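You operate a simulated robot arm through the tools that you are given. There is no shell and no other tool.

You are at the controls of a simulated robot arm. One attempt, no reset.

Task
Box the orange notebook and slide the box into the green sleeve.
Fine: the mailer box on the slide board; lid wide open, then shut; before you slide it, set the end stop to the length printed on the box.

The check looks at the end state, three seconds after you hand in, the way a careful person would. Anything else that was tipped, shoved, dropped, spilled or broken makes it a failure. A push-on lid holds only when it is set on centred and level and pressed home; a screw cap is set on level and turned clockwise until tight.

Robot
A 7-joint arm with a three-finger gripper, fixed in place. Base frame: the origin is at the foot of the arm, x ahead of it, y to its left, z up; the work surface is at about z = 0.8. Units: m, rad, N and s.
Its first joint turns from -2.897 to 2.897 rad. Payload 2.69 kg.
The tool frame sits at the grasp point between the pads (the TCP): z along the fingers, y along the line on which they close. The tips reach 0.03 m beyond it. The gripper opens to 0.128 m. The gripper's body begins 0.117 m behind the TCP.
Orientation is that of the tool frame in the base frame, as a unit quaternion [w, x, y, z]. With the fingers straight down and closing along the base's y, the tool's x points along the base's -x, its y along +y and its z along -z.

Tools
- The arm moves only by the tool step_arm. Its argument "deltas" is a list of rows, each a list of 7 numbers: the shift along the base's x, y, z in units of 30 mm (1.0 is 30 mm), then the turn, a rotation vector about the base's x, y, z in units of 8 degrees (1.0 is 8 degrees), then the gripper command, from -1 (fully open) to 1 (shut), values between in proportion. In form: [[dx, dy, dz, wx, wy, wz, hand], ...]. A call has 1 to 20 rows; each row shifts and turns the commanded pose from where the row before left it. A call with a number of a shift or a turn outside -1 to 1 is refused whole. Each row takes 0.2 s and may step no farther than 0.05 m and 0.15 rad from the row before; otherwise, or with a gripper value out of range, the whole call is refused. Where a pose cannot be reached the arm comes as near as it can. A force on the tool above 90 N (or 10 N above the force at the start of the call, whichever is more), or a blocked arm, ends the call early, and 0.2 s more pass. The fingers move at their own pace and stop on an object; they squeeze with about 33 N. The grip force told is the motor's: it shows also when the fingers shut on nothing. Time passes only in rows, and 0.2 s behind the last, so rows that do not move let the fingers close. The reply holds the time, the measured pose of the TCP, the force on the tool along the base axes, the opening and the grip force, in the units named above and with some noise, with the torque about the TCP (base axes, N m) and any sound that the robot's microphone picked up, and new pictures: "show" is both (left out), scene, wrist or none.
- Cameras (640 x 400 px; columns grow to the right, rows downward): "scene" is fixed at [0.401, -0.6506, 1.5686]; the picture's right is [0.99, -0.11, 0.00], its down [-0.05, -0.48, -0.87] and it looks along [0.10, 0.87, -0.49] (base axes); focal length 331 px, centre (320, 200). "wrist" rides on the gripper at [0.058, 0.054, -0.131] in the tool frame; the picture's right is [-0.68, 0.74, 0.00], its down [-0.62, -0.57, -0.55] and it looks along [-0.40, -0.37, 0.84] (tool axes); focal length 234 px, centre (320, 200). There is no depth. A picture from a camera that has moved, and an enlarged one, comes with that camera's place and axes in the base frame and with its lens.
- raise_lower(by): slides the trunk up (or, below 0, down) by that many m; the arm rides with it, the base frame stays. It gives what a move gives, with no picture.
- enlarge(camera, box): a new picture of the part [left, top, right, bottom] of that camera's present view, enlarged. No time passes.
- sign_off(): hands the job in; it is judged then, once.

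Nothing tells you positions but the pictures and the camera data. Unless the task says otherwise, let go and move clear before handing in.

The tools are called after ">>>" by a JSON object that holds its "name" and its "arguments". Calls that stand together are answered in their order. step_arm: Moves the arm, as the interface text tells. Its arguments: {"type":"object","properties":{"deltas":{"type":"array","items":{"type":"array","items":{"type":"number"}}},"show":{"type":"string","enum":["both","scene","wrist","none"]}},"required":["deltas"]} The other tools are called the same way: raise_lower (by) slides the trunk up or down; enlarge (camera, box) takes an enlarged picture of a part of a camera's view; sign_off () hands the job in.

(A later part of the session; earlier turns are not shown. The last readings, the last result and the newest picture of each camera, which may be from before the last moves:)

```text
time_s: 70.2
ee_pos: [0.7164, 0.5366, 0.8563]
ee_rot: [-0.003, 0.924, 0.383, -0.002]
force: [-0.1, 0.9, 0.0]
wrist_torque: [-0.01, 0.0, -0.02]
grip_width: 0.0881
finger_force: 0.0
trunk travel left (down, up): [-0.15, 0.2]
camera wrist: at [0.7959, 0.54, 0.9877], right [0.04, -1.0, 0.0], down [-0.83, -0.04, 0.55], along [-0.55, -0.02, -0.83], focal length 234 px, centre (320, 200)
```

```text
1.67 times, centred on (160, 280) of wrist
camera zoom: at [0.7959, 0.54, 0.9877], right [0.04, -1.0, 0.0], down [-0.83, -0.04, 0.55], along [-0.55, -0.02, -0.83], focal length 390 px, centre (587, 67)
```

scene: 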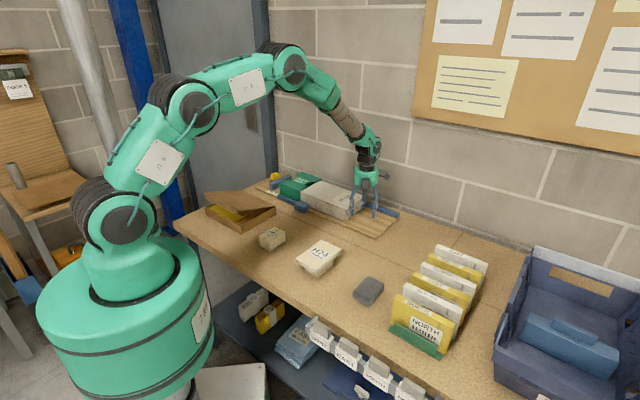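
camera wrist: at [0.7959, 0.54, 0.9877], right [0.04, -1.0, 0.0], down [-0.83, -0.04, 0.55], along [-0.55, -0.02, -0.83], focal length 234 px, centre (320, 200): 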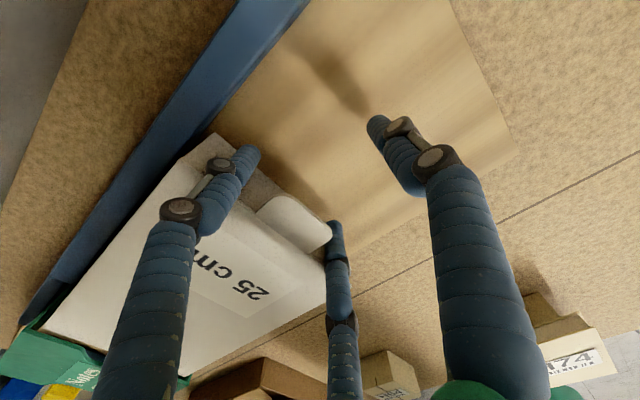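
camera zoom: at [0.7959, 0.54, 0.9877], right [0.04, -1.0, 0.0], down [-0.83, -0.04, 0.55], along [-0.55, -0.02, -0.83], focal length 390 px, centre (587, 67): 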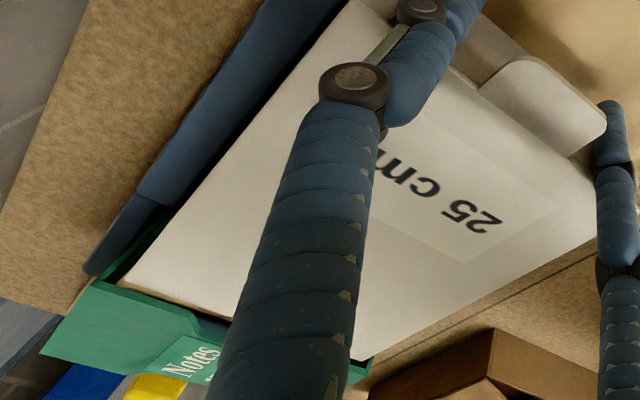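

The box front is right at the sleeve mouth and looks centred with a small gap each side. I'll push in slowly and verify that it enters without shoving the sleeve.

>>> {"name": "step_arm", "arguments": {"deltas": [[-0.2, 0.2, 0, 0, 0, 0, -0.375], [-0.2, 0.2, 0, 0, 0, 0, -0.375], [-0.2, 0.2, 0, 0, 0, 0, -0.375]]}}

>>> {"name": "enlarge", "arguments": {"camera": "scene", "box": [260, 150, 400, 250]}}

>>> {"name": "enlarge", "arguments": {"camera": "wrist", "box": [0, 160, 320, 400]}}

```text
time_s: 71.0
ee_pos: [0.7065, 0.5469, 0.8575]
ee_rot: [-0.007, 0.922, 0.387, -0.003]
force: [-0.1, -0.4, -0.5]
wrist_torque: [0.0, -0.02, -0.04]
grip_width: 0.088
finger_force: 0.2
out of reach, approached as far as the arm can: row 1, 2, 3
trunk travel left (down, up): [-0.15, 0.2]
camera wrist: at [0.7866, 0.5512, 0.9876], right [0.05, -1.0, -0.01], down [-0.83, -0.05, 0.56], along [-0.56, -0.02, -0.83], focal length 234 px, centre (320, 200)
```

scene: 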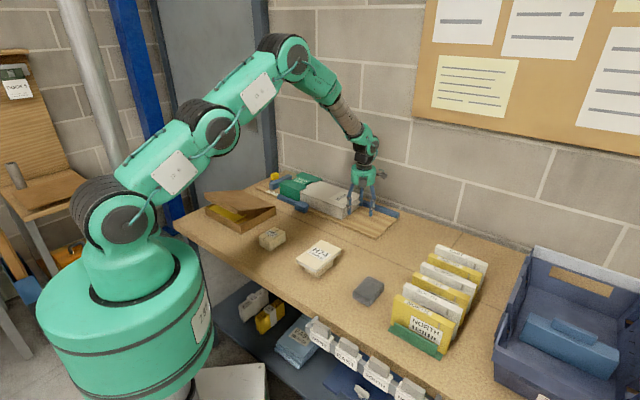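
wrist: 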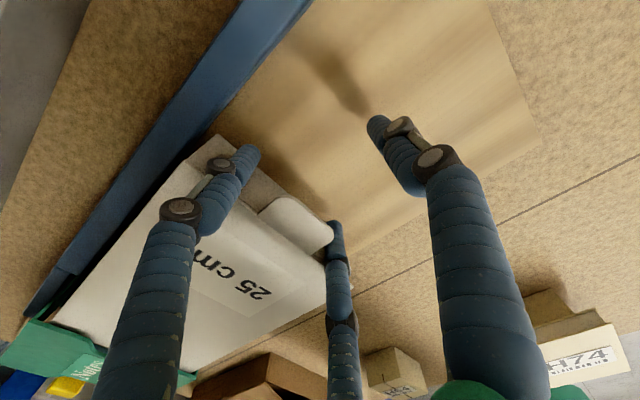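

```text
4.00 times, centred on (330, 200) of scene
camera zoom: at [0.401, -0.6506, 1.5686], right [0.99, -0.11, 0.0], down [-0.05, -0.48, -0.87], along [0.1, 0.87, -0.49], focal length 1325 px, centre (280, 200)
```

zoom: 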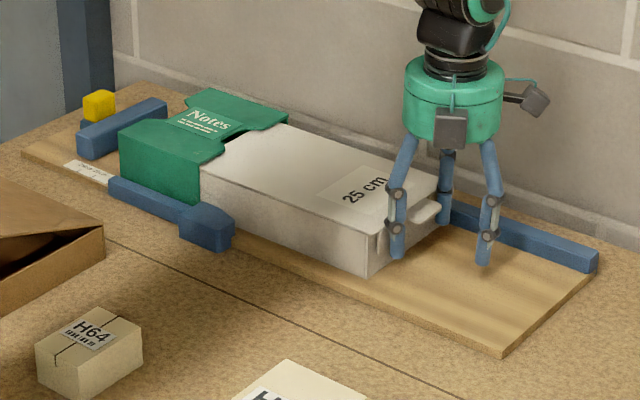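

```text
1.67 times, centred on (160, 280) of wrist
camera zoom: at [0.7866, 0.5512, 0.9876], right [0.05, -1.0, -0.01], down [-0.83, -0.05, 0.56], along [-0.56, -0.02, -0.83], focal length 390 px, centre (587, 67)
```

zoom: 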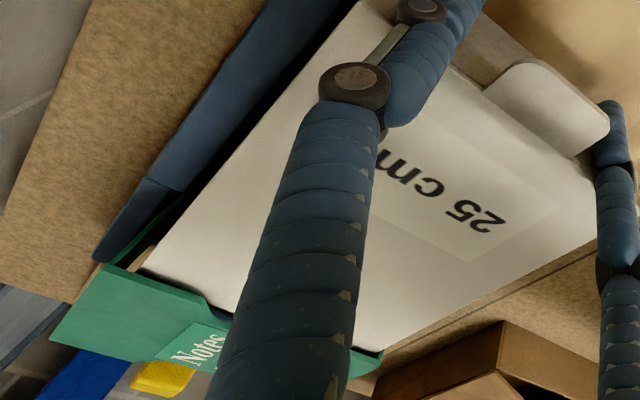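

The arm reports reaching a joint limit in this hand orientation. Since the three fingers are 120° apart, I can turn the hand +120° and get an equivalent pair leading. I'll back off, rise, and re-turn.

>>> {"name": "step_arm", "arguments": {"deltas": [[0.4, -0.4, 0, 0, 0, 0, -0.375], [0.4, -0.4, 0, 0, 0, 0, -0.375], [0.4, -0.4, 0, 0, 0, 0, -0.375], [0.2, -0.2, 0, 0, 0, 0, -0.375]]}}

>>> {"name": "enlarge", "arguments": {"camera": "scene", "box": [260, 150, 400, 250]}}

```text
time_s: 72.0
ee_pos: [0.75, 0.5053, 0.8591]
ee_rot: [-0.001, 0.924, 0.382, -0.001]
force: [-0.6, -0.1, -0.2]
wrist_torque: [0.03, 0.03, 0.01]
grip_width: 0.0881
finger_force: 0.0
trunk travel left (down, up): [-0.15, 0.2]
camera wrist: at [0.8286, 0.5092, 0.9894], right [0.04, -1.0, 0.0], down [-0.83, -0.04, 0.55], along [-0.55, -0.02, -0.83], focal length 234 px, centre (320, 200)
```

scene: 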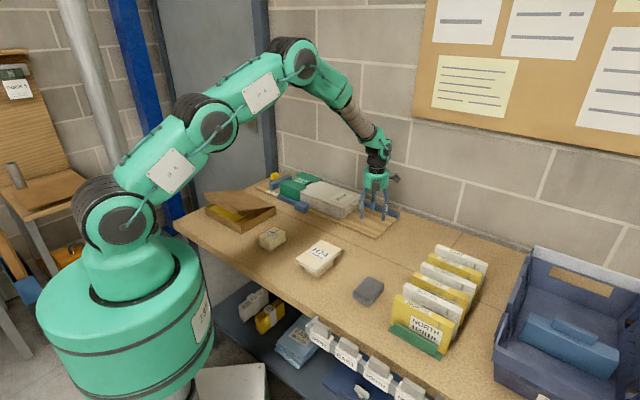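
wrist: 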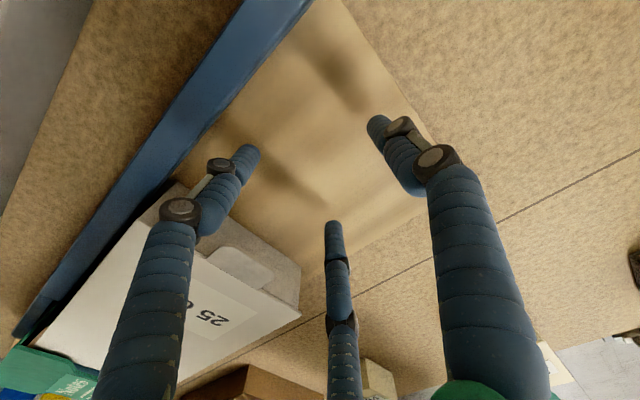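

```text
4.00 times, centred on (330, 200) of scene
camera zoom: at [0.401, -0.6506, 1.5686], right [0.99, -0.11, 0.0], down [-0.05, -0.48, -0.87], along [0.1, 0.87, -0.49], focal length 1325 px, centre (280, 200)
```

zoom: 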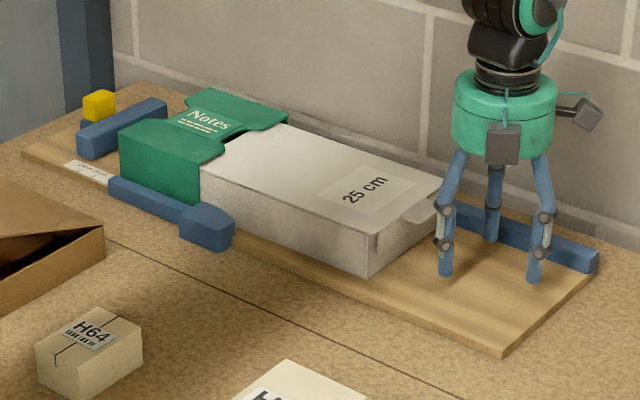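

The box has just entered the sleeve mouth and is straight. I'll raise the hand and turn it +120°.

>>> {"name": "step_arm", "arguments": {"deltas": [[0.3, -0.3, 0.7, 0, 0, 0, -0.375], [0, 0, 1, 0, 0, 0, -0.375], [0, 0, 1, 0, 0, 0, -0.375], [0, 0, 0, 0, 0, 1, -0.375], [0, 0, 0, 0, 0, 1, -0.375], [0, 0, 0, 0, 0, 1, -0.375], [0, 0, 0, 0, 0, 1, -0.375], [0, 0, 0, 0, 0, 1, -0.375], [0, 0, 0, 0, 0, 1, -0.375], [0, 0, 0, 0, 0, 1, -0.375], [0, 0, 0, 0, 0, 1, -0.375], [0, 0, 0, 0, 0, 1, -0.375], [0, 0, 0, 0, 0, 1, -0.375], [0, 0, 0, 0, 0, 1, -0.375], [0, 0, 0, 0, 0, 1, -0.375], [0, 0, 0, 0, 0, 1, -0.375], [0, 0, 0, 0, 0, 1, -0.375], [0, 0, 0, 0, 0, 1, -0.375]]}}

>>> {"name": "enlarge", "arguments": {"camera": "wrist", "box": [160, 40, 480, 280]}}

```text
time_s: 75.8
ee_pos: [0.7582, 0.4965, 0.9396]
ee_rot: [0.0, 0.13, 0.992, -0.002]
force: [-0.1, 0.9, -0.5]
wrist_torque: [-0.03, 0.01, -0.03]
grip_width: 0.0884
finger_force: 0.1
trunk travel left (down, up): [-0.15, 0.2]
camera wrist: at [0.7148, 0.5643, 1.0707], right [0.84, 0.54, 0.0], down [0.45, -0.7, 0.55], along [0.29, -0.47, -0.83], focal length 234 px, centre (320, 200)
```

scene: 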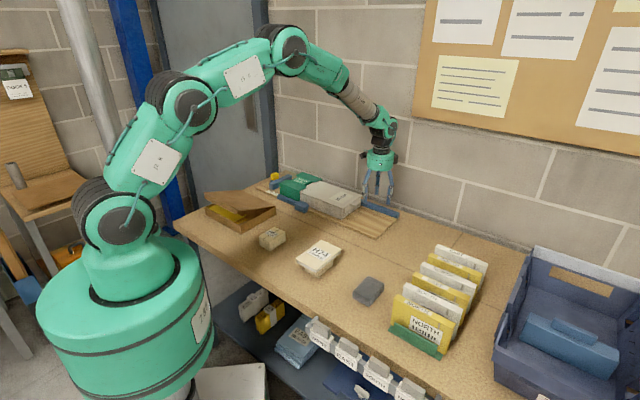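
wrist: 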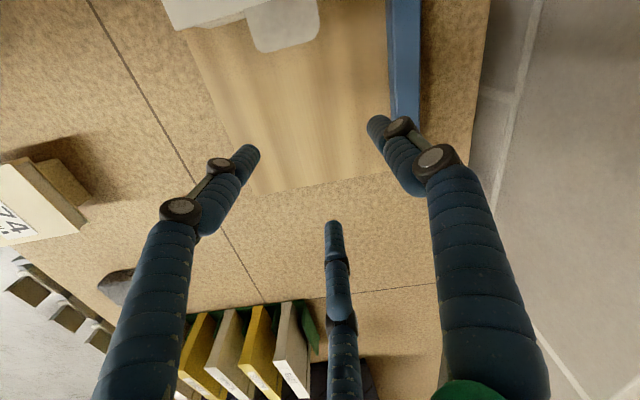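

```text
1.67 times, centred on (320, 160) of wrist
camera zoom: at [0.7148, 0.5643, 1.0707], right [0.84, 0.54, 0.0], down [0.45, -0.7, 0.55], along [0.29, -0.47, -0.83], focal length 390 px, centre (320, 267)
```

zoom: 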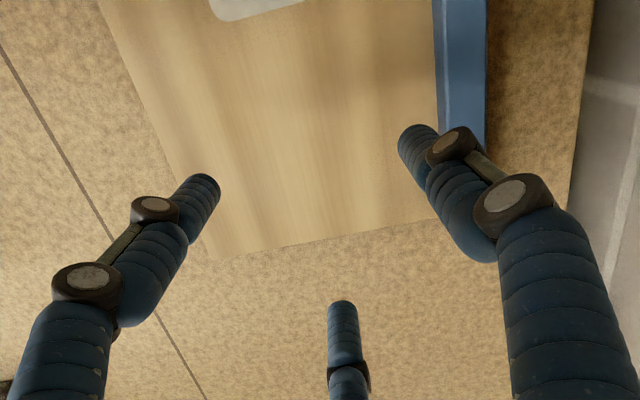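

The finger pair leads again with the tool at a comfortable yaw. I'll lower behind the box and resume pushing slowly.

>>> {"name": "step_arm", "arguments": {"deltas": [[-0.035, -0.035, -0.93, 0, 0, 0, -0.375], [-0.035, -0.035, -0.93, 0, 0, 0, -0.375], [0, 0, -0.9, 0, 0, 0, -0.375], [-0.35, 0.35, 0, 0, 0, 0, -0.375], [-0.35, 0.35, 0, 0, 0, 0, -0.375], [-0.35, 0.35, 0, 0, 0, 0, -0.375], [-0.35, 0.35, 0, 0, 0, 0, -0.375]]}}

>>> {"name": "enlarge", "arguments": {"camera": "scene", "box": [260, 150, 400, 250]}}

>>> {"name": "enlarge", "arguments": {"camera": "wrist", "box": [160, 0, 480, 240]}}

```text
time_s: 77.4
ee_pos: [0.7135, 0.5362, 0.8558]
ee_rot: [0.0, 0.13, 0.992, -0.002]
force: [-0.1, -0.5, -0.2]
wrist_torque: [0.01, -0.01, -0.01]
grip_width: 0.0882
finger_force: 0.0
trunk travel left (down, up): [-0.15, 0.2]
camera wrist: at [0.6705, 0.6042, 0.9872], right [0.84, 0.54, 0.0], down [0.45, -0.7, 0.55], along [0.29, -0.47, -0.83], focal length 234 px, centre (320, 200)
```

scene: 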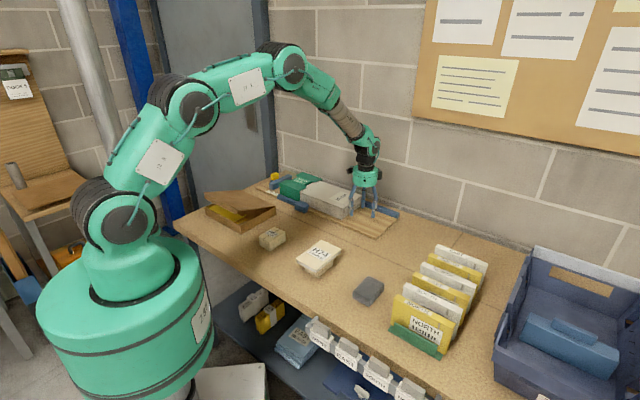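
wrist: 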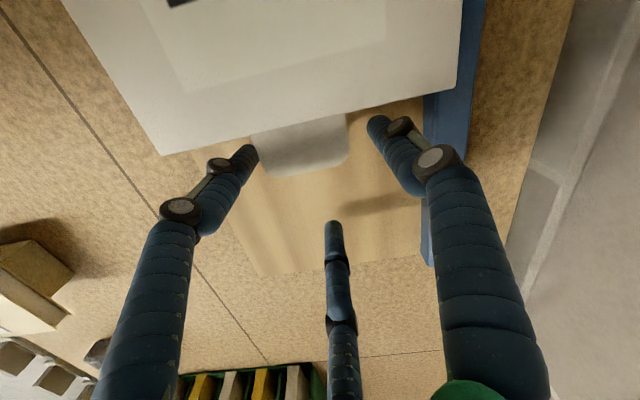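

```text
4.00 times, centred on (330, 200) of scene
camera zoom: at [0.401, -0.6506, 1.5686], right [0.99, -0.11, 0.0], down [-0.05, -0.48, -0.87], along [0.1, 0.87, -0.49], focal length 1325 px, centre (280, 200)
```

zoom: 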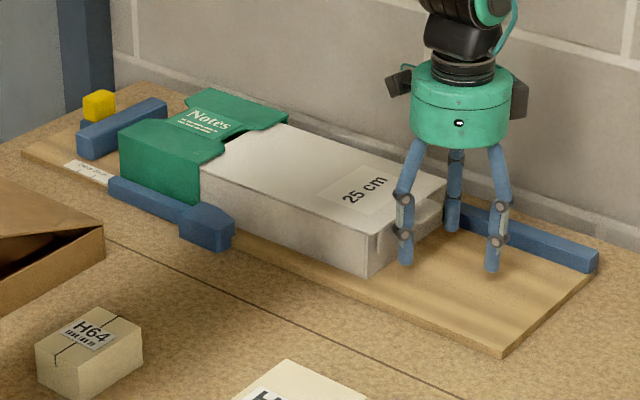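

```text
1.67 times, centred on (320, 120) of wrist
camera zoom: at [0.6705, 0.6042, 0.9872], right [0.84, 0.54, 0.0], down [0.45, -0.7, 0.55], along [0.29, -0.47, -0.83], focal length 390 px, centre (320, 333)
```

zoom: 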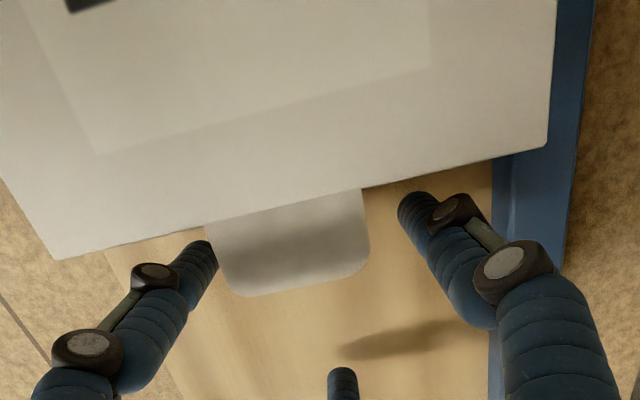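

Fingers sit squarely either side of the tab. Continuing the push into the sleeve.

>>> {"name": "step_arm", "arguments": {"deltas": [[-0.2, 0.2, 0, 0, 0, 0, -0.375], [-0.2, 0.2, 0, 0, 0, 0, -0.375], [-0.2, 0.2, 0, 0, 0, 0, -0.375], [-0.2, 0.2, 0, 0, 0, 0, -0.375]]}}

>>> {"name": "enlarge", "arguments": {"camera": "scene", "box": [260, 150, 400, 250]}}

```text
time_s: 78.4
ee_pos: [0.6893, 0.5601, 0.8563]
ee_rot: [0.0, 0.129, 0.992, -0.002]
force: [-0.2, 0.0, -0.3]
wrist_torque: [-0.03, 0.01, -0.01]
grip_width: 0.0879
finger_force: 0.0
trunk travel left (down, up): [-0.15, 0.2]
camera wrist: at [0.6463, 0.6284, 0.9875], right [0.84, 0.54, 0.0], down [0.45, -0.7, 0.55], along [0.29, -0.47, -0.83], focal length 234 px, centre (320, 200)
```

scene: 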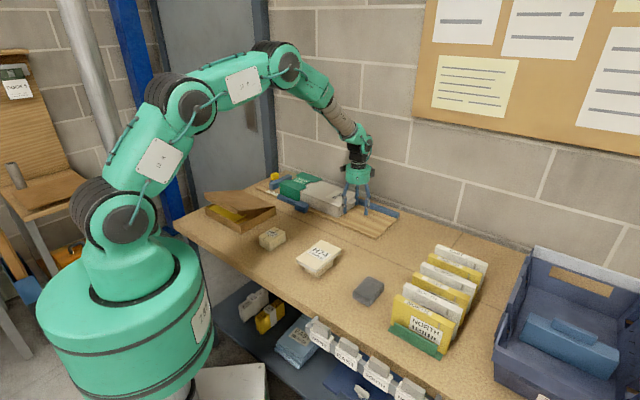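
wrist: 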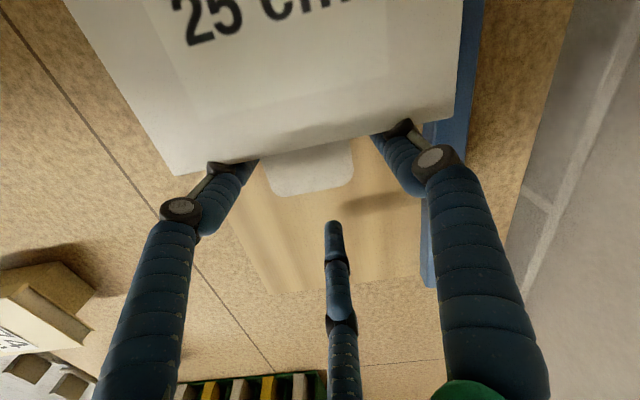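

```text
4.00 times, centred on (330, 200) of scene
camera zoom: at [0.401, -0.6506, 1.5686], right [0.99, -0.11, 0.0], down [-0.05, -0.48, -0.87], along [0.1, 0.87, -0.49], focal length 1325 px, centre (280, 200)
```

zoom: 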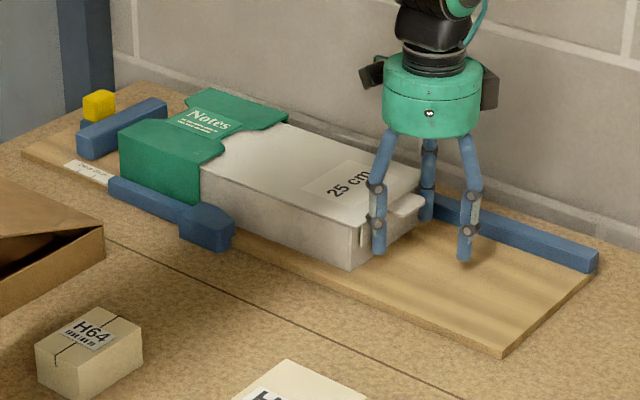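

The box is entering the sleeve, which hasn't moved. Continuing.

>>> {"name": "step_arm", "arguments": {"deltas": [[-0.25, 0.25, 0, 0, 0, 0, -0.375], [-0.25, 0.25, 0, 0, 0, 0, -0.375], [-0.25, 0.25, 0, 0, 0, 0, -0.375], [-0.25, 0.25, 0, 0, 0, 0, -0.375], [-0.25, 0.25, 0, 0, 0, 0, -0.375]]}}

>>> {"name": "enlarge", "arguments": {"camera": "scene", "box": [250, 150, 390, 250]}}

```text
time_s: 79.6
ee_pos: [0.6512, 0.5983, 0.8571]
ee_rot: [0.0, 0.131, 0.991, -0.002]
force: [0.2, -0.2, 0.4]
wrist_torque: [-0.01, 0.01, 0.0]
grip_width: 0.088
finger_force: 0.1
trunk travel left (down, up): [-0.15, 0.2]
camera wrist: at [0.6079, 0.6653, 0.9872], right [0.84, 0.54, 0.0], down [0.45, -0.7, 0.55], along [0.29, -0.47, -0.83], focal length 234 px, centre (320, 200)
```

scene: 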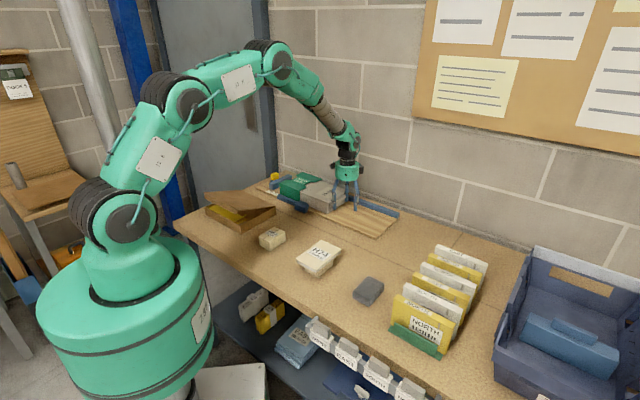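
wrist: 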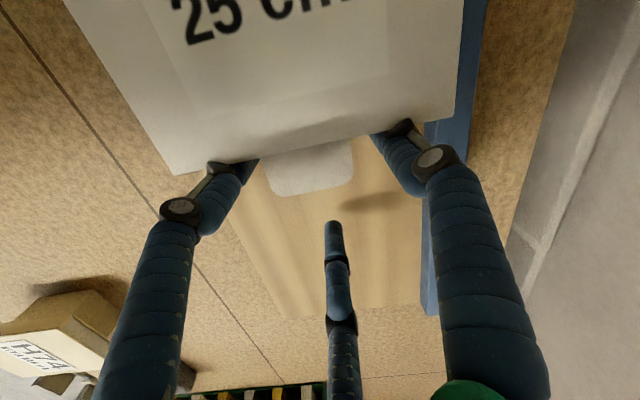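

```text
4.00 times, centred on (320, 200) of scene
camera zoom: at [0.401, -0.6506, 1.5686], right [0.99, -0.11, 0.0], down [-0.05, -0.48, -0.87], along [0.1, 0.87, -0.49], focal length 1325 px, centre (320, 200)
```

zoom: 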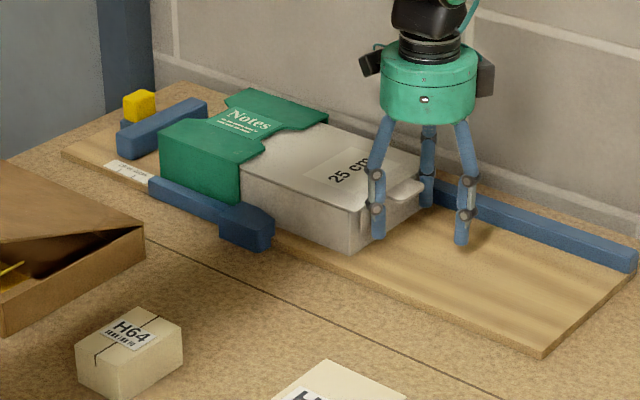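

>>> {"name": "step_arm", "arguments": {"deltas": [[-0.25, 0.25, 0, 0, 0, 0, -0.375], [-0.25, 0.25, 0, 0, 0, 0, -0.375], [-0.25, 0.25, 0, 0, 0, 0, -0.375], [-0.25, 0.25, 0, 0, 0, 0, -0.375], [-0.25, 0.25, 0, 0, 0, 0, -0.375]]}}

>>> {"name": "enlarge", "arguments": {"camera": "scene", "box": [240, 150, 380, 250]}}

```text
time_s: 80.8
ee_pos: [0.6116, 0.637, 0.8571]
ee_rot: [0.0, 0.129, 0.992, -0.002]
force: [0.3, -0.4, 1.1]
wrist_torque: [-0.03, -0.02, -0.02]
grip_width: 0.088
finger_force: 0.1
trunk travel left (down, up): [-0.15, 0.2]
camera wrist: at [0.5701, 0.704, 0.9878], right [0.84, 0.54, 0.0], down [0.45, -0.7, 0.55], along [0.29, -0.47, -0.83], focal length 234 px, centre (320, 200)
```

scene: 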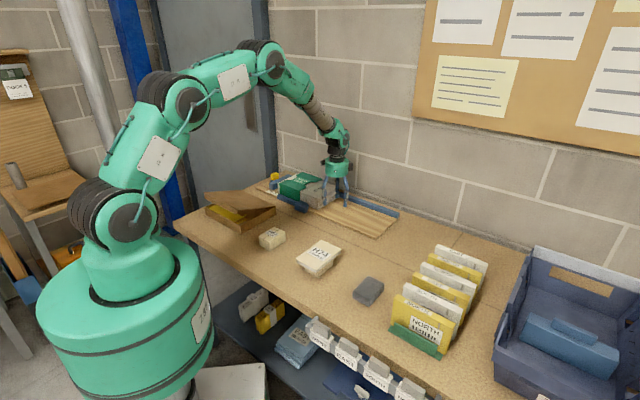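
wrist: 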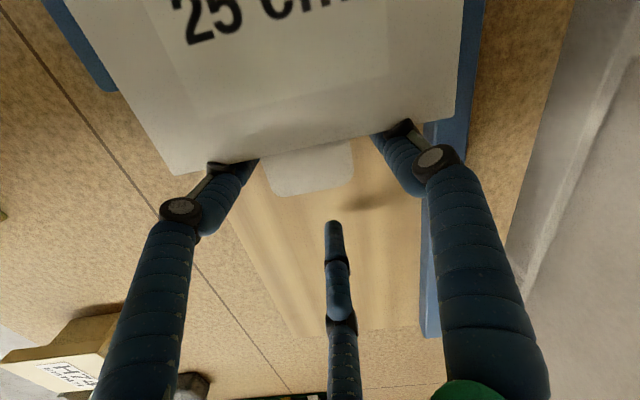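

```text
4.00 times, centred on (310, 200) of scene
camera zoom: at [0.401, -0.6506, 1.5686], right [0.99, -0.11, 0.0], down [-0.05, -0.48, -0.87], along [0.1, 0.87, -0.49], focal length 1325 px, centre (360, 200)
```

zoom: 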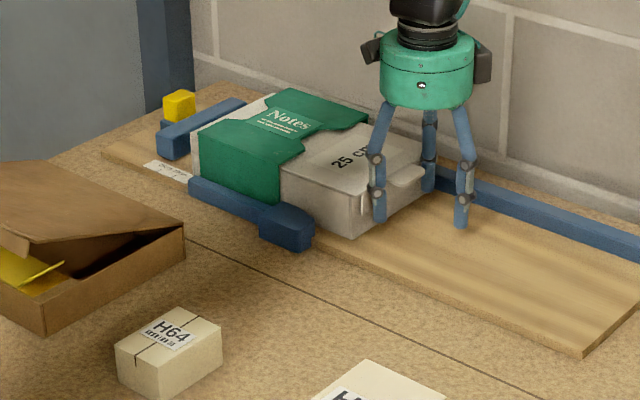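

The box is emerging on the far side of the sleeve; roughly 4–5 cm remain to the stop. I'll go slower now and watch for contact force.

>>> {"name": "step_arm", "arguments": {"deltas": [[-0.2, 0.2, 0, 0, 0, 0, -0.375], [-0.2, 0.2, 0, 0, 0, 0, -0.375], [-0.2, 0.2, 0, 0, 0, 0, -0.375], [-0.12, 0.12, 0, 0, 0, 0, -0.375]]}}

>>> {"name": "enlarge", "arguments": {"camera": "scene", "box": [240, 150, 380, 250]}}

```text
time_s: 81.8
ee_pos: [0.5924, 0.6577, 0.8556]
ee_rot: [0.0, 0.13, 0.992, -0.001]
force: [0.0, -0.4, 0.6]
wrist_torque: [0.0, 0.02, 0.0]
grip_width: 0.088
finger_force: 0.1
trunk travel left (down, up): [-0.15, 0.2]
camera wrist: at [0.5505, 0.7249, 0.9864], right [0.84, 0.54, 0.0], down [0.45, -0.7, 0.55], along [0.29, -0.47, -0.83], focal length 234 px, centre (320, 200)
```

scene: 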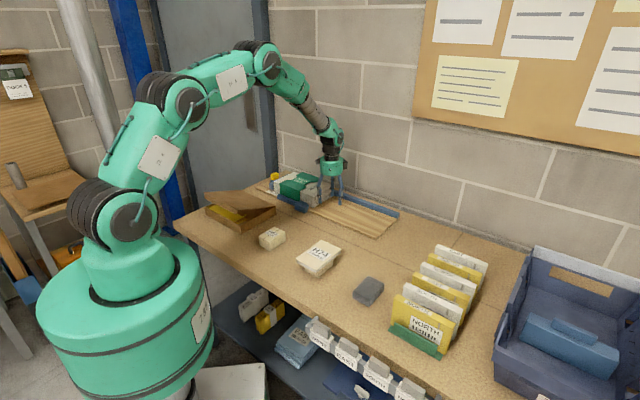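
wrist: 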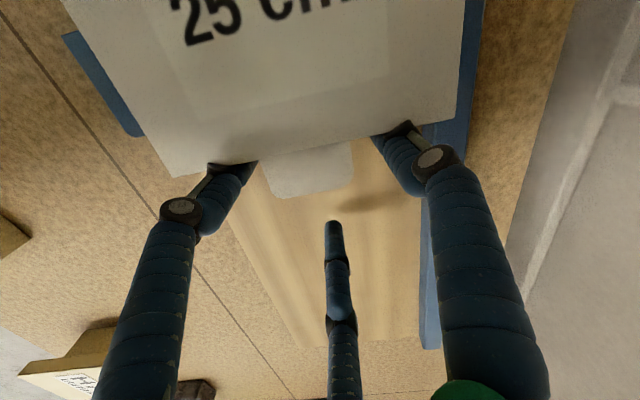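

```text
4.00 times, centred on (310, 200) of scene
camera zoom: at [0.401, -0.6506, 1.5686], right [0.99, -0.11, 0.0], down [-0.05, -0.48, -0.87], along [0.1, 0.87, -0.49], focal length 1325 px, centre (360, 200)
```

zoom: 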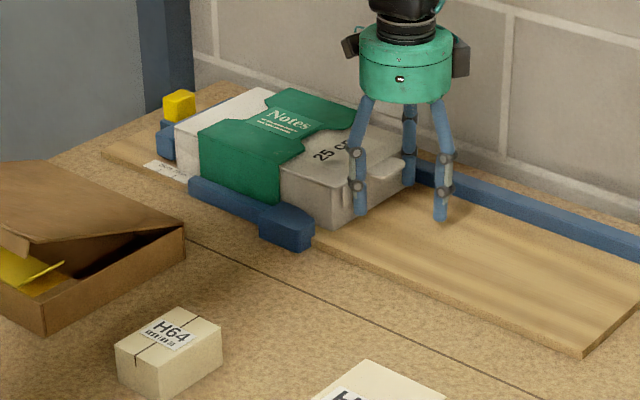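

About 1.5 cm remain. I'll go in 3 mm steps, watching the force.

>>> {"name": "step_arm", "arguments": {"deltas": [[-0.07, 0.07, 0, 0, 0, 0, -0.375], [-0.07, 0.07, 0, 0, 0, 0, -0.375], [-0.07, 0.07, 0, 0, 0, 0, -0.375]], "show": "none"}}

>>> {"name": "step_arm", "arguments": {"deltas": [[-0.05, 0.05, 0, 0, 0, 0, -0.375], [0, 0, 0, 0, 0, 0, -0.375]], "show": "scene"}}

>>> {"name": "enlarge", "arguments": {"camera": "scene", "box": [240, 150, 380, 250]}}

```text
time_s: 82.6
ee_pos: [0.5871, 0.6639, 0.8568]
ee_rot: [0.0, 0.13, 0.992, -0.002]
force: [0.2, 0.2, 0.0]
wrist_torque: [0.01, -0.02, -0.02]
grip_width: 0.0877
finger_force: 0.1
trunk travel left (down, up): [-0.15, 0.2]
```

```text
time_s: 83.2
ee_pos: [0.5852, 0.6644, 0.8571]
ee_rot: [0.0, 0.131, 0.991, -0.001]
force: [0.6, 0.2, -0.5]
wrist_torque: [0.02, 0.01, 0.0]
grip_width: 0.0879
finger_force: 0.1
trunk travel left (down, up): [-0.15, 0.2]
```

scene: 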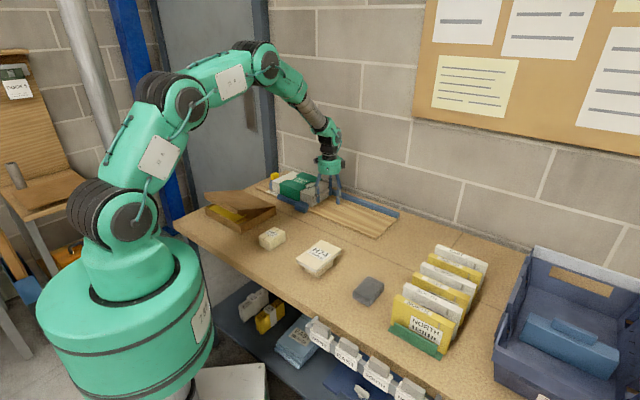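

```text
4.00 times, centred on (310, 200) of scene
camera zoom: at [0.401, -0.6506, 1.5686], right [0.99, -0.11, 0.0], down [-0.05, -0.48, -0.87], along [0.1, 0.87, -0.49], focal length 1325 px, centre (360, 200)
```

zoom: 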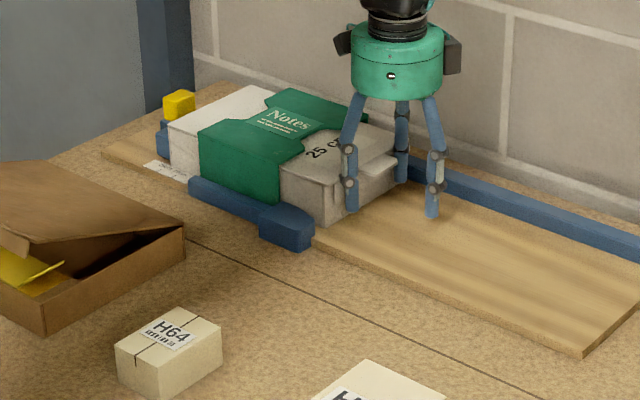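

Force is still near zero. The stop itself moves with little force, so rather than push blindly I'll back off and look at the gap between the box's front and the stop from above.

>>> {"name": "step_arm", "arguments": {"deltas": [[0.35, -0.35, 0, 0, 0, 0, -0.375], [0.35, -0.35, 0, 0, 0, 0, -0.375], [0, 0, 1, 0, 0, 0, -0.375], [0, 0, 1, 0, 0, 0, -0.375], [0, 0, 1, 0, 0, 0, -0.375], [0, 0, 1, 0, 0, 0, -0.375], [0, 0, 0.8, 0, 0, 0, -0.375], [-0.77, 0.359, 0, 0, 0, 1, -0.375], [-0.77, 0.359, 0, 0, 0, 1, -0.375], [-0.77, 0.359, 0, 0, 0, 1, -0.375], [-0.77, 0.359, 0, 0, 0, 1, -0.375], [-0.77, 0.359, 0, 0, 0, 1, -0.375], [-0.77, 0.359, 0, 0, 0, 1, -0.375], [-0.77, 0.359, 0, 0, 0, 1, -0.6], [-0.77, 0.359, 0, 0, 0, 1, -1], [-0.77, 0.359, 0, 0, 0, 1, -1], [-0.77, 0.359, 0, 0, 0, 1, -1], [-0.77, 0.359, 0, 0, 0, 1, -1], [-0.77, 0.359, 0, 0, 0, 1, -1], [-0.77, 0.359, 0, 0, 0, 1, -1]]}}

>>> {"name": "enlarge", "arguments": {"camera": "wrist", "box": [200, 80, 440, 260]}}

```text
time_s: 87.4
ee_pos: [0.3071, 0.7849, 0.9999]
ee_rot: [0.002, -0.702, 0.712, -0.001]
force: [0.8, 0.2, -0.5]
wrist_torque: [0.03, 0.0, 0.03]
grip_width: 0.1279
finger_force: 0.1
trunk travel left (down, up): [-0.15, 0.2]
camera wrist: at [0.2512, 0.7277, 1.1312], right [-0.73, 0.69, 0.0], down [0.57, 0.61, 0.55], along [0.38, 0.4, -0.83], focal length 234 px, centre (320, 200)
```

scene: 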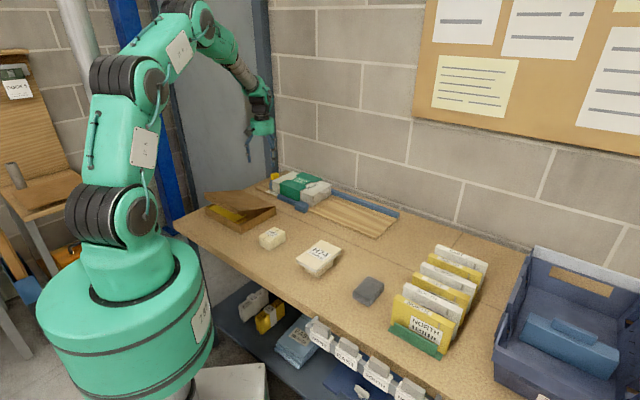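
wrist: 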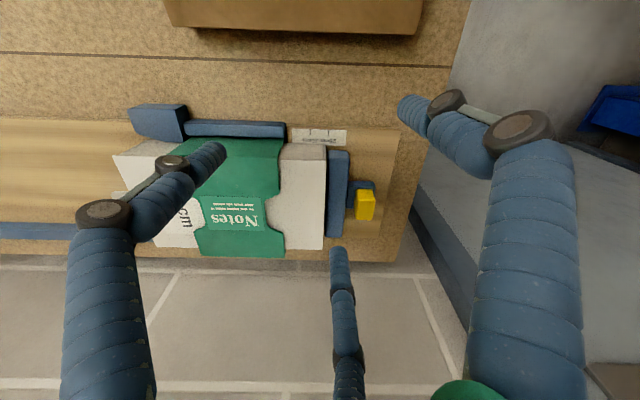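

```text
2.22 times, centred on (320, 170) of wrist
camera zoom: at [0.2512, 0.7277, 1.1312], right [-0.73, 0.69, 0.0], down [0.57, 0.61, 0.55], along [0.38, 0.4, -0.83], focal length 520 px, centre (320, 267)
```

zoom: 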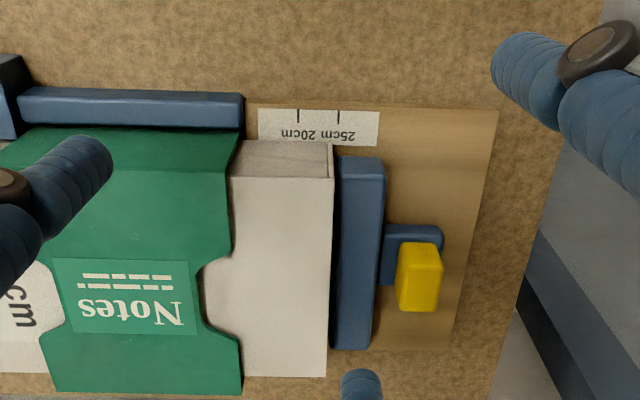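

>>> {"name": "enlarge", "arguments": {"camera": "wrist", "box": [290, 115, 370, 175]}}

>>> {"name": "enlarge", "arguments": {"camera": "wrist", "box": [290, 180, 370, 250]}}

```text
6.67 times, centred on (330, 145) of wrist
camera zoom: at [0.2512, 0.7277, 1.1312], right [-0.73, 0.69, 0.0], down [0.57, 0.61, 0.55], along [0.38, 0.4, -0.83], focal length 1561 px, centre (253, 567)
```

zoom: 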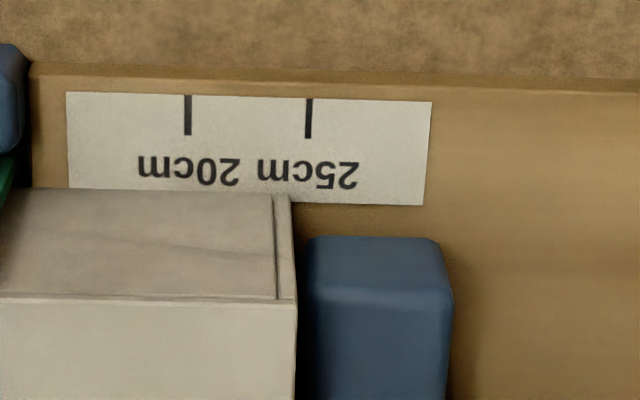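

```text
5.71 times, centred on (330, 215) of wrist
camera zoom: at [0.2512, 0.7277, 1.1312], right [-0.73, 0.69, 0.0], down [0.57, 0.61, 0.55], along [0.38, 0.4, -0.83], focal length 1338 px, centre (263, 114)
```

zoom: 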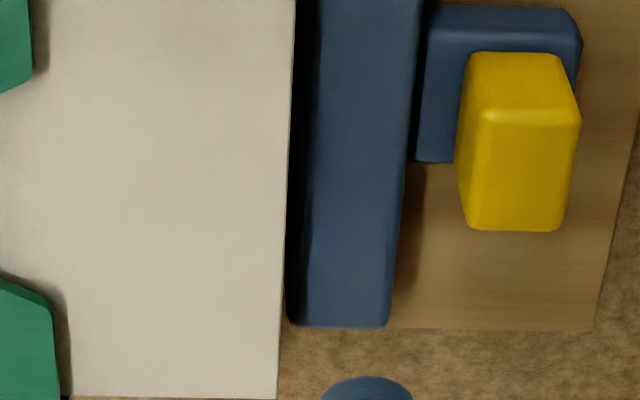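

The stop still lines up with the 25 cm mark, and the box front is about 3 mm short of it. I'll go back by the exact reverse path and nudge the box those last 3 mm.

>>> {"name": "step_arm", "arguments": {"deltas": [[0.77, -0.359, 0, 0, 0, -1, -0.6], [0.77, -0.359, 0, 0, 0, -1, -0.375], [0.77, -0.359, 0, 0, 0, -1, -0.375], [0.77, -0.359, 0, 0, 0, -1, -0.375], [0.77, -0.359, 0, 0, 0, -1, -0.375], [0.77, -0.359, 0, 0, 0, -1, -0.375], [0.77, -0.359, 0, 0, 0, -1, -0.375], [0.77, -0.359, 0, 0, 0, -1, -0.375], [0.77, -0.359, 0, 0, 0, -1, -0.375], [0.77, -0.359, 0, 0, 0, -1, -0.375], [0.77, -0.359, 0, 0, 0, -1, -0.375], [0.77, -0.359, 0, 0, 0, -1, -0.375], [0.77, -0.359, 0, 0, 0, -1, -0.375], [0, 0, -0.8, 0, 0, 0, -0.375], [0, 0, -1, 0, 0, 0, -0.375], [0, 0, -1, 0, 0, 0, -0.375]]}}

>>> {"name": "enlarge", "arguments": {"camera": "wrist", "box": [160, 0, 480, 240]}}

```text
time_s: 90.8
ee_pos: [0.608, 0.6444, 0.9173]
ee_rot: [0.0, 0.13, 0.991, -0.002]
force: [-1.0, 0.5, 0.2]
wrist_torque: [-0.05, 0.04, -0.01]
grip_width: 0.0878
finger_force: 0.0
trunk travel left (down, up): [-0.15, 0.2]
camera wrist: at [0.5648, 0.7124, 1.0482], right [0.84, 0.54, 0.0], down [0.45, -0.7, 0.55], along [0.29, -0.47, -0.83], focal length 234 px, centre (320, 200)
```

scene: 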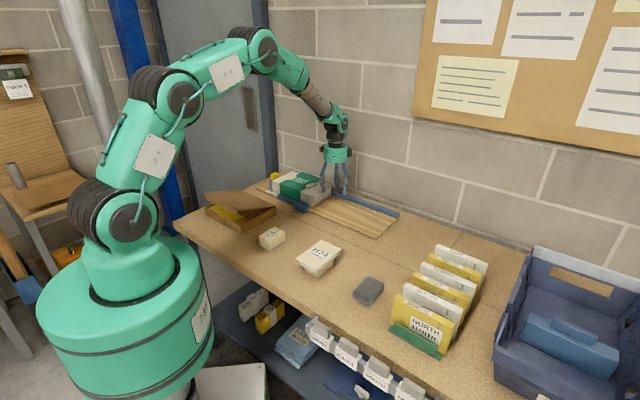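
wrist: 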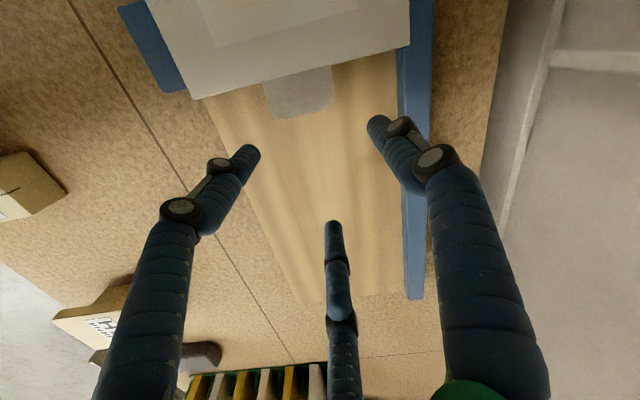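

```text
1.67 times, centred on (320, 120) of wrist
camera zoom: at [0.5648, 0.7124, 1.0482], right [0.84, 0.54, 0.0], down [0.45, -0.7, 0.55], along [0.29, -0.47, -0.83], focal length 390 px, centre (320, 333)
```

zoom: 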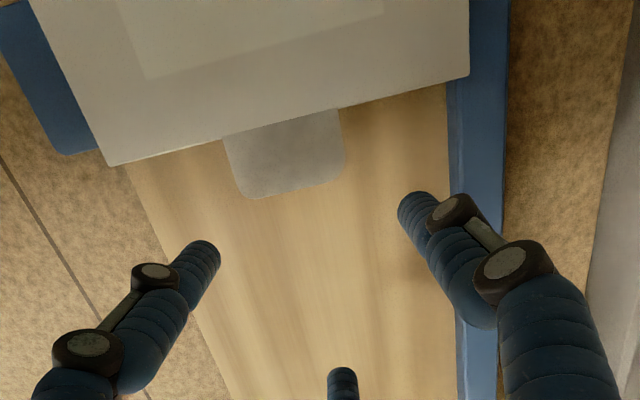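

Positioned clear behind the box. Lower the rest, return to the last contact pose, then nudge 3 mm.

>>> {"name": "step_arm", "arguments": {"deltas": [[0, 0, -1, 0, 0, 0, -0.375], [0, 0, -1, 0, 0, 0, -0.375], [-0.3, 0.3, 0, 0, 0, 0, -0.375], [-0.25, 0.25, 0, 0, 0, 0, -0.375], [-0.1, 0.1, 0, 0, 0, 0, -0.375], [-0.05, 0.05, 0, 0, 0, 0, -0.375]], "show": "none"}}

>>> {"name": "step_arm", "arguments": {"deltas": [[-0.035, 0.035, 0, 0, 0, 0, -0.375], [-0.03, 0.03, 0, 0, 0, 0, -0.375]], "show": "scene"}}

>>> {"name": "enlarge", "arguments": {"camera": "scene", "box": [240, 150, 380, 250]}}

```text
time_s: 92.2
ee_pos: [0.5851, 0.6649, 0.8559]
ee_rot: [0.0, 0.131, 0.991, -0.003]
force: [0.7, -1.7, -0.6]
wrist_torque: [0.0, 0.03, 0.03]
grip_width: 0.0878
finger_force: 0.1
trunk travel left (down, up): [-0.15, 0.2]
```

```text
time_s: 92.8
ee_pos: [0.5836, 0.6663, 0.8559]
ee_rot: [0.0, 0.13, 0.992, -0.001]
force: [1.6, -2.6, -0.7]
wrist_torque: [-0.01, 0.05, -0.07]
grip_width: 0.0877
finger_force: 0.1
trunk travel left (down, up): [-0.15, 0.2]
```

scene: 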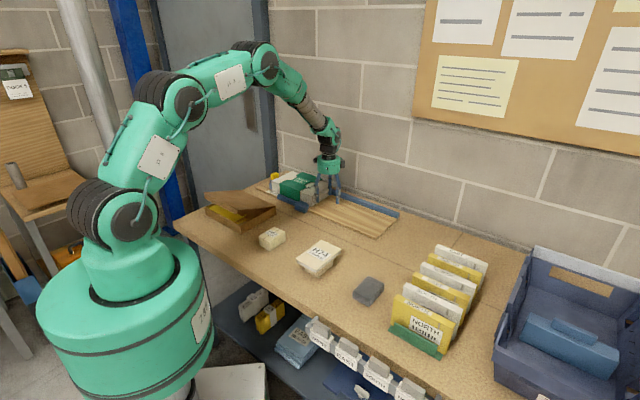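

```text
4.00 times, centred on (310, 200) of scene
camera zoom: at [0.401, -0.6506, 1.5686], right [0.99, -0.11, 0.0], down [-0.05, -0.48, -0.87], along [0.1, 0.87, -0.49], focal length 1325 px, centre (360, 200)
```

zoom: 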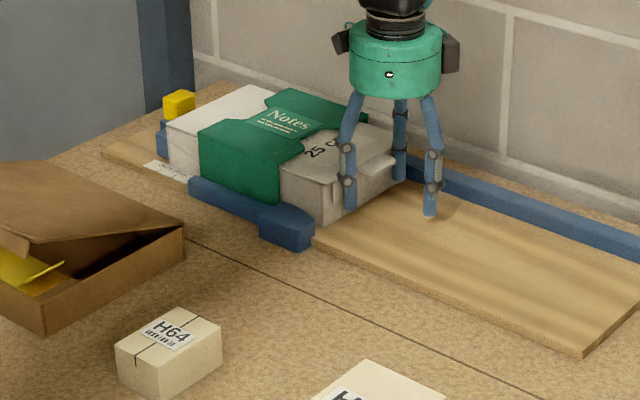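

A small reaction (about 3 N) has built up, so I stop pushing, back off and look again.

>>> {"name": "step_arm", "arguments": {"deltas": [[0.35, -0.35, 0, 0, 0, 0, -0.375], [0.35, -0.35, 0, 0, 0, 0, -0.375], [0, 0, 1, 0, 0, 0, -0.375], [0, 0, 1, 0, 0, 0, -0.375], [0, 0, 1, 0, 0, 0, -0.375], [0, 0, 1, 0, 0, 0, -0.375], [0, 0, 0.8, 0, 0, 0, -0.375], [-0.77, 0.359, 0, 0, 0, 1, -0.375], [-0.77, 0.359, 0, 0, 0, 1, -0.375], [-0.77, 0.359, 0, 0, 0, 1, -0.375], [-0.77, 0.359, 0, 0, 0, 1, -0.375], [-0.77, 0.359, 0, 0, 0, 1, -0.375], [-0.77, 0.359, 0, 0, 0, 1, -0.375], [-0.77, 0.359, 0, 0, 0, 1, -0.6], [-0.77, 0.359, 0, 0, 0, 1, -1], [-0.77, 0.359, 0, 0, 0, 1, -1], [-0.77, 0.359, 0, 0, 0, 1, -1], [-0.77, 0.359, 0, 0, 0, 1, -1], [-0.77, 0.359, 0, 0, 0, 1, -1], [-0.77, 0.359, 0, 0, 0, 1, -1]]}}

>>> {"name": "enlarge", "arguments": {"camera": "wrist", "box": [290, 115, 370, 175]}}

>>> {"name": "enlarge", "arguments": {"camera": "wrist", "box": [290, 180, 370, 250]}}

>>> {"name": "enlarge", "arguments": {"camera": "wrist", "box": [100, 80, 420, 280]}}

```text
time_s: 97.0
ee_pos: [0.303, 0.7871, 1.0007]
ee_rot: [0.002, -0.702, 0.712, -0.001]
force: [-0.9, -0.4, 0.0]
wrist_torque: [-0.01, -0.02, -0.02]
grip_width: 0.1281
finger_force: 0.0
trunk travel left (down, up): [-0.15, 0.2]
camera wrist: at [0.2478, 0.7292, 1.1319], right [-0.73, 0.69, 0.0], down [0.57, 0.61, 0.55], along [0.38, 0.4, -0.83], focal length 234 px, centre (320, 200)
```

scene: 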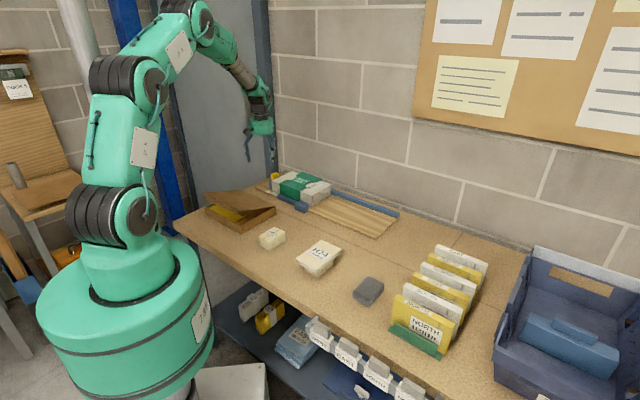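
wrist: 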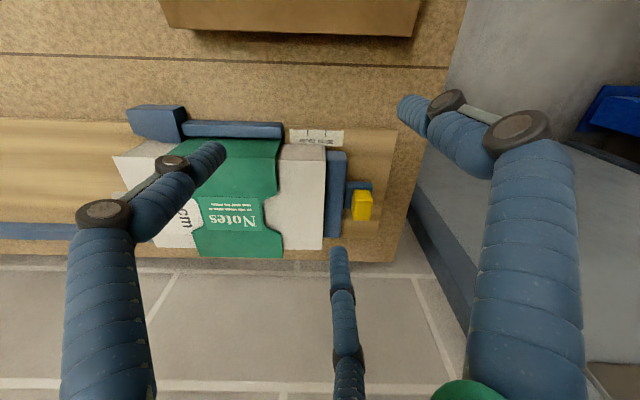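

```text
6.67 times, centred on (330, 145) of wrist
camera zoom: at [0.2478, 0.7292, 1.1319], right [-0.73, 0.69, 0.0], down [0.57, 0.61, 0.55], along [0.38, 0.4, -0.83], focal length 1561 px, centre (253, 567)
```

zoom: 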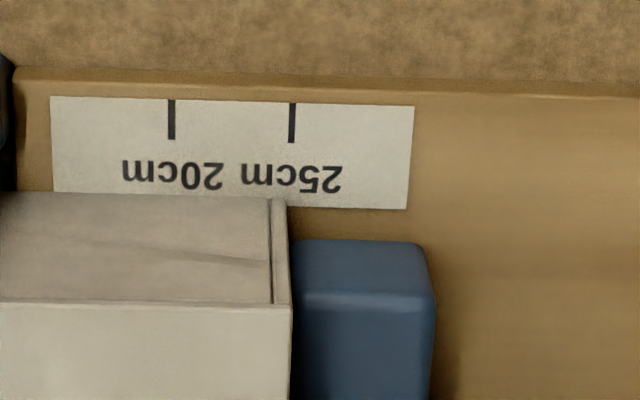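

```text
5.71 times, centred on (330, 215) of wrist
camera zoom: at [0.2478, 0.7292, 1.1319], right [-0.73, 0.69, 0.0], down [0.57, 0.61, 0.55], along [0.38, 0.4, -0.83], focal length 1338 px, centre (263, 114)
```

zoom: 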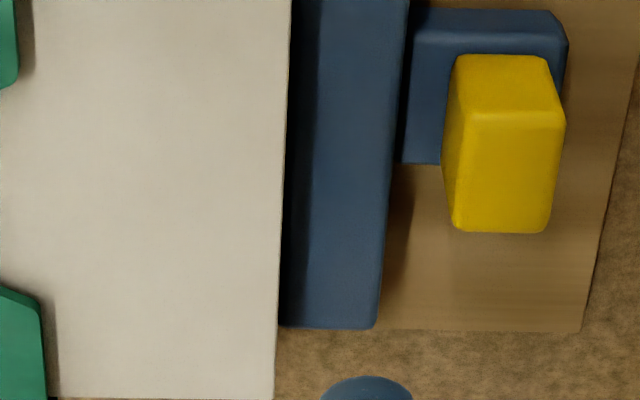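

```text
2.00 times, centred on (260, 180) of wrist
camera zoom: at [0.2478, 0.7292, 1.1319], right [-0.73, 0.69, 0.0], down [0.57, 0.61, 0.55], along [0.38, 0.4, -0.83], focal length 468 px, centre (440, 240)
```

zoom: 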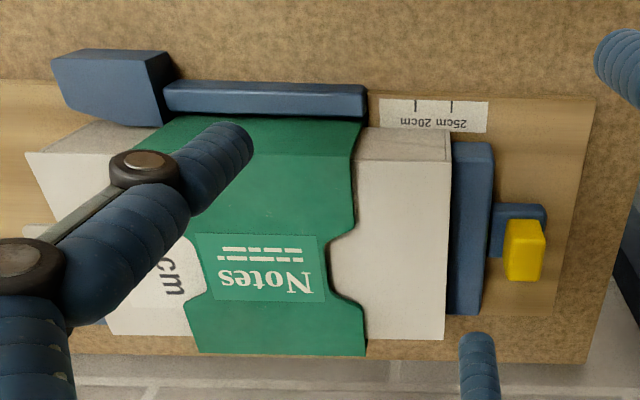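

The box front now touches the stop, and the stop is still on the 25 cm mark. I'll check the lid and the rest of the scene.

>>> {"name": "enlarge", "arguments": {"camera": "scene", "box": [250, 155, 370, 235]}}

>>> {"name": "enlarge", "arguments": {"camera": "scene", "box": [170, 160, 420, 320]}}

```text
5.00 times, centred on (310, 195) of scene
camera zoom: at [0.401, -0.6506, 1.5686], right [0.99, -0.11, 0.0], down [-0.05, -0.48, -0.87], along [0.1, 0.87, -0.49], focal length 1656 px, centre (370, 225)
```

zoom: 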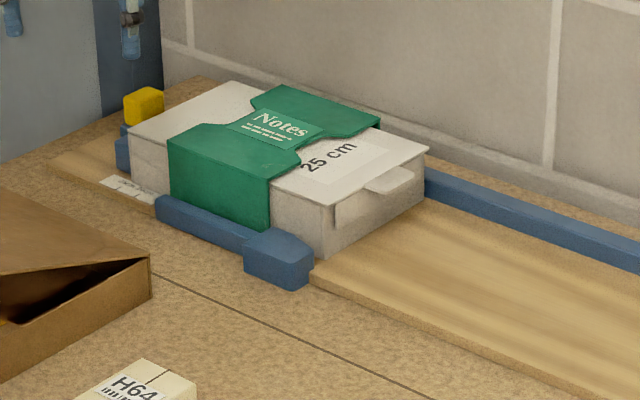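

```text
2.50 times, centred on (295, 240) of scene
camera zoom: at [0.401, -0.6506, 1.5686], right [0.99, -0.11, 0.0], down [-0.05, -0.48, -0.87], along [0.1, 0.87, -0.49], focal length 828 px, centre (382, 100)
```

zoom: 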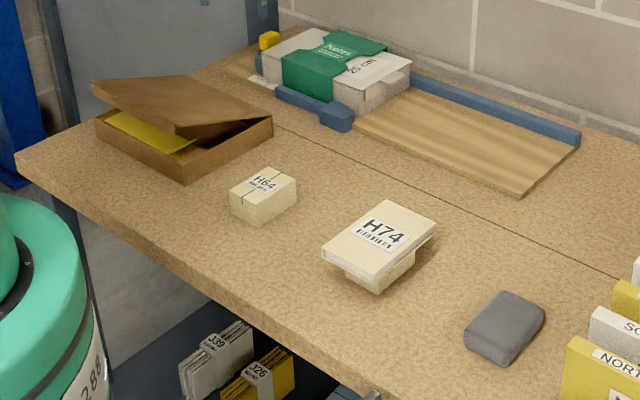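

>>> {"name": "enlarge", "arguments": {"camera": "scene", "box": [300, 175, 350, 210]}}

```text
11.43 times, centred on (325, 192) of scene
camera zoom: at [0.401, -0.6506, 1.5686], right [0.99, -0.11, 0.0], down [-0.05, -0.48, -0.87], along [0.1, 0.87, -0.49], focal length 3786 px, centre (263, 286)
```

zoom: 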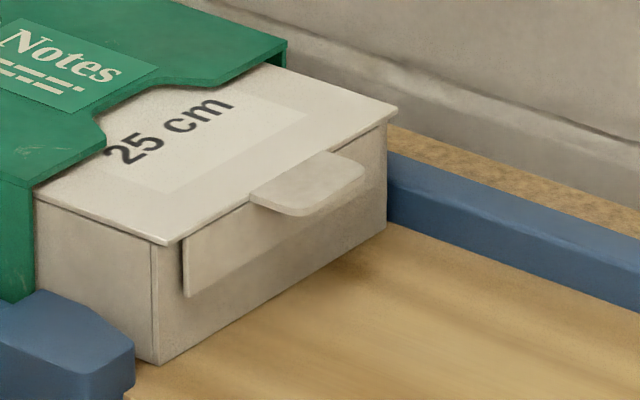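

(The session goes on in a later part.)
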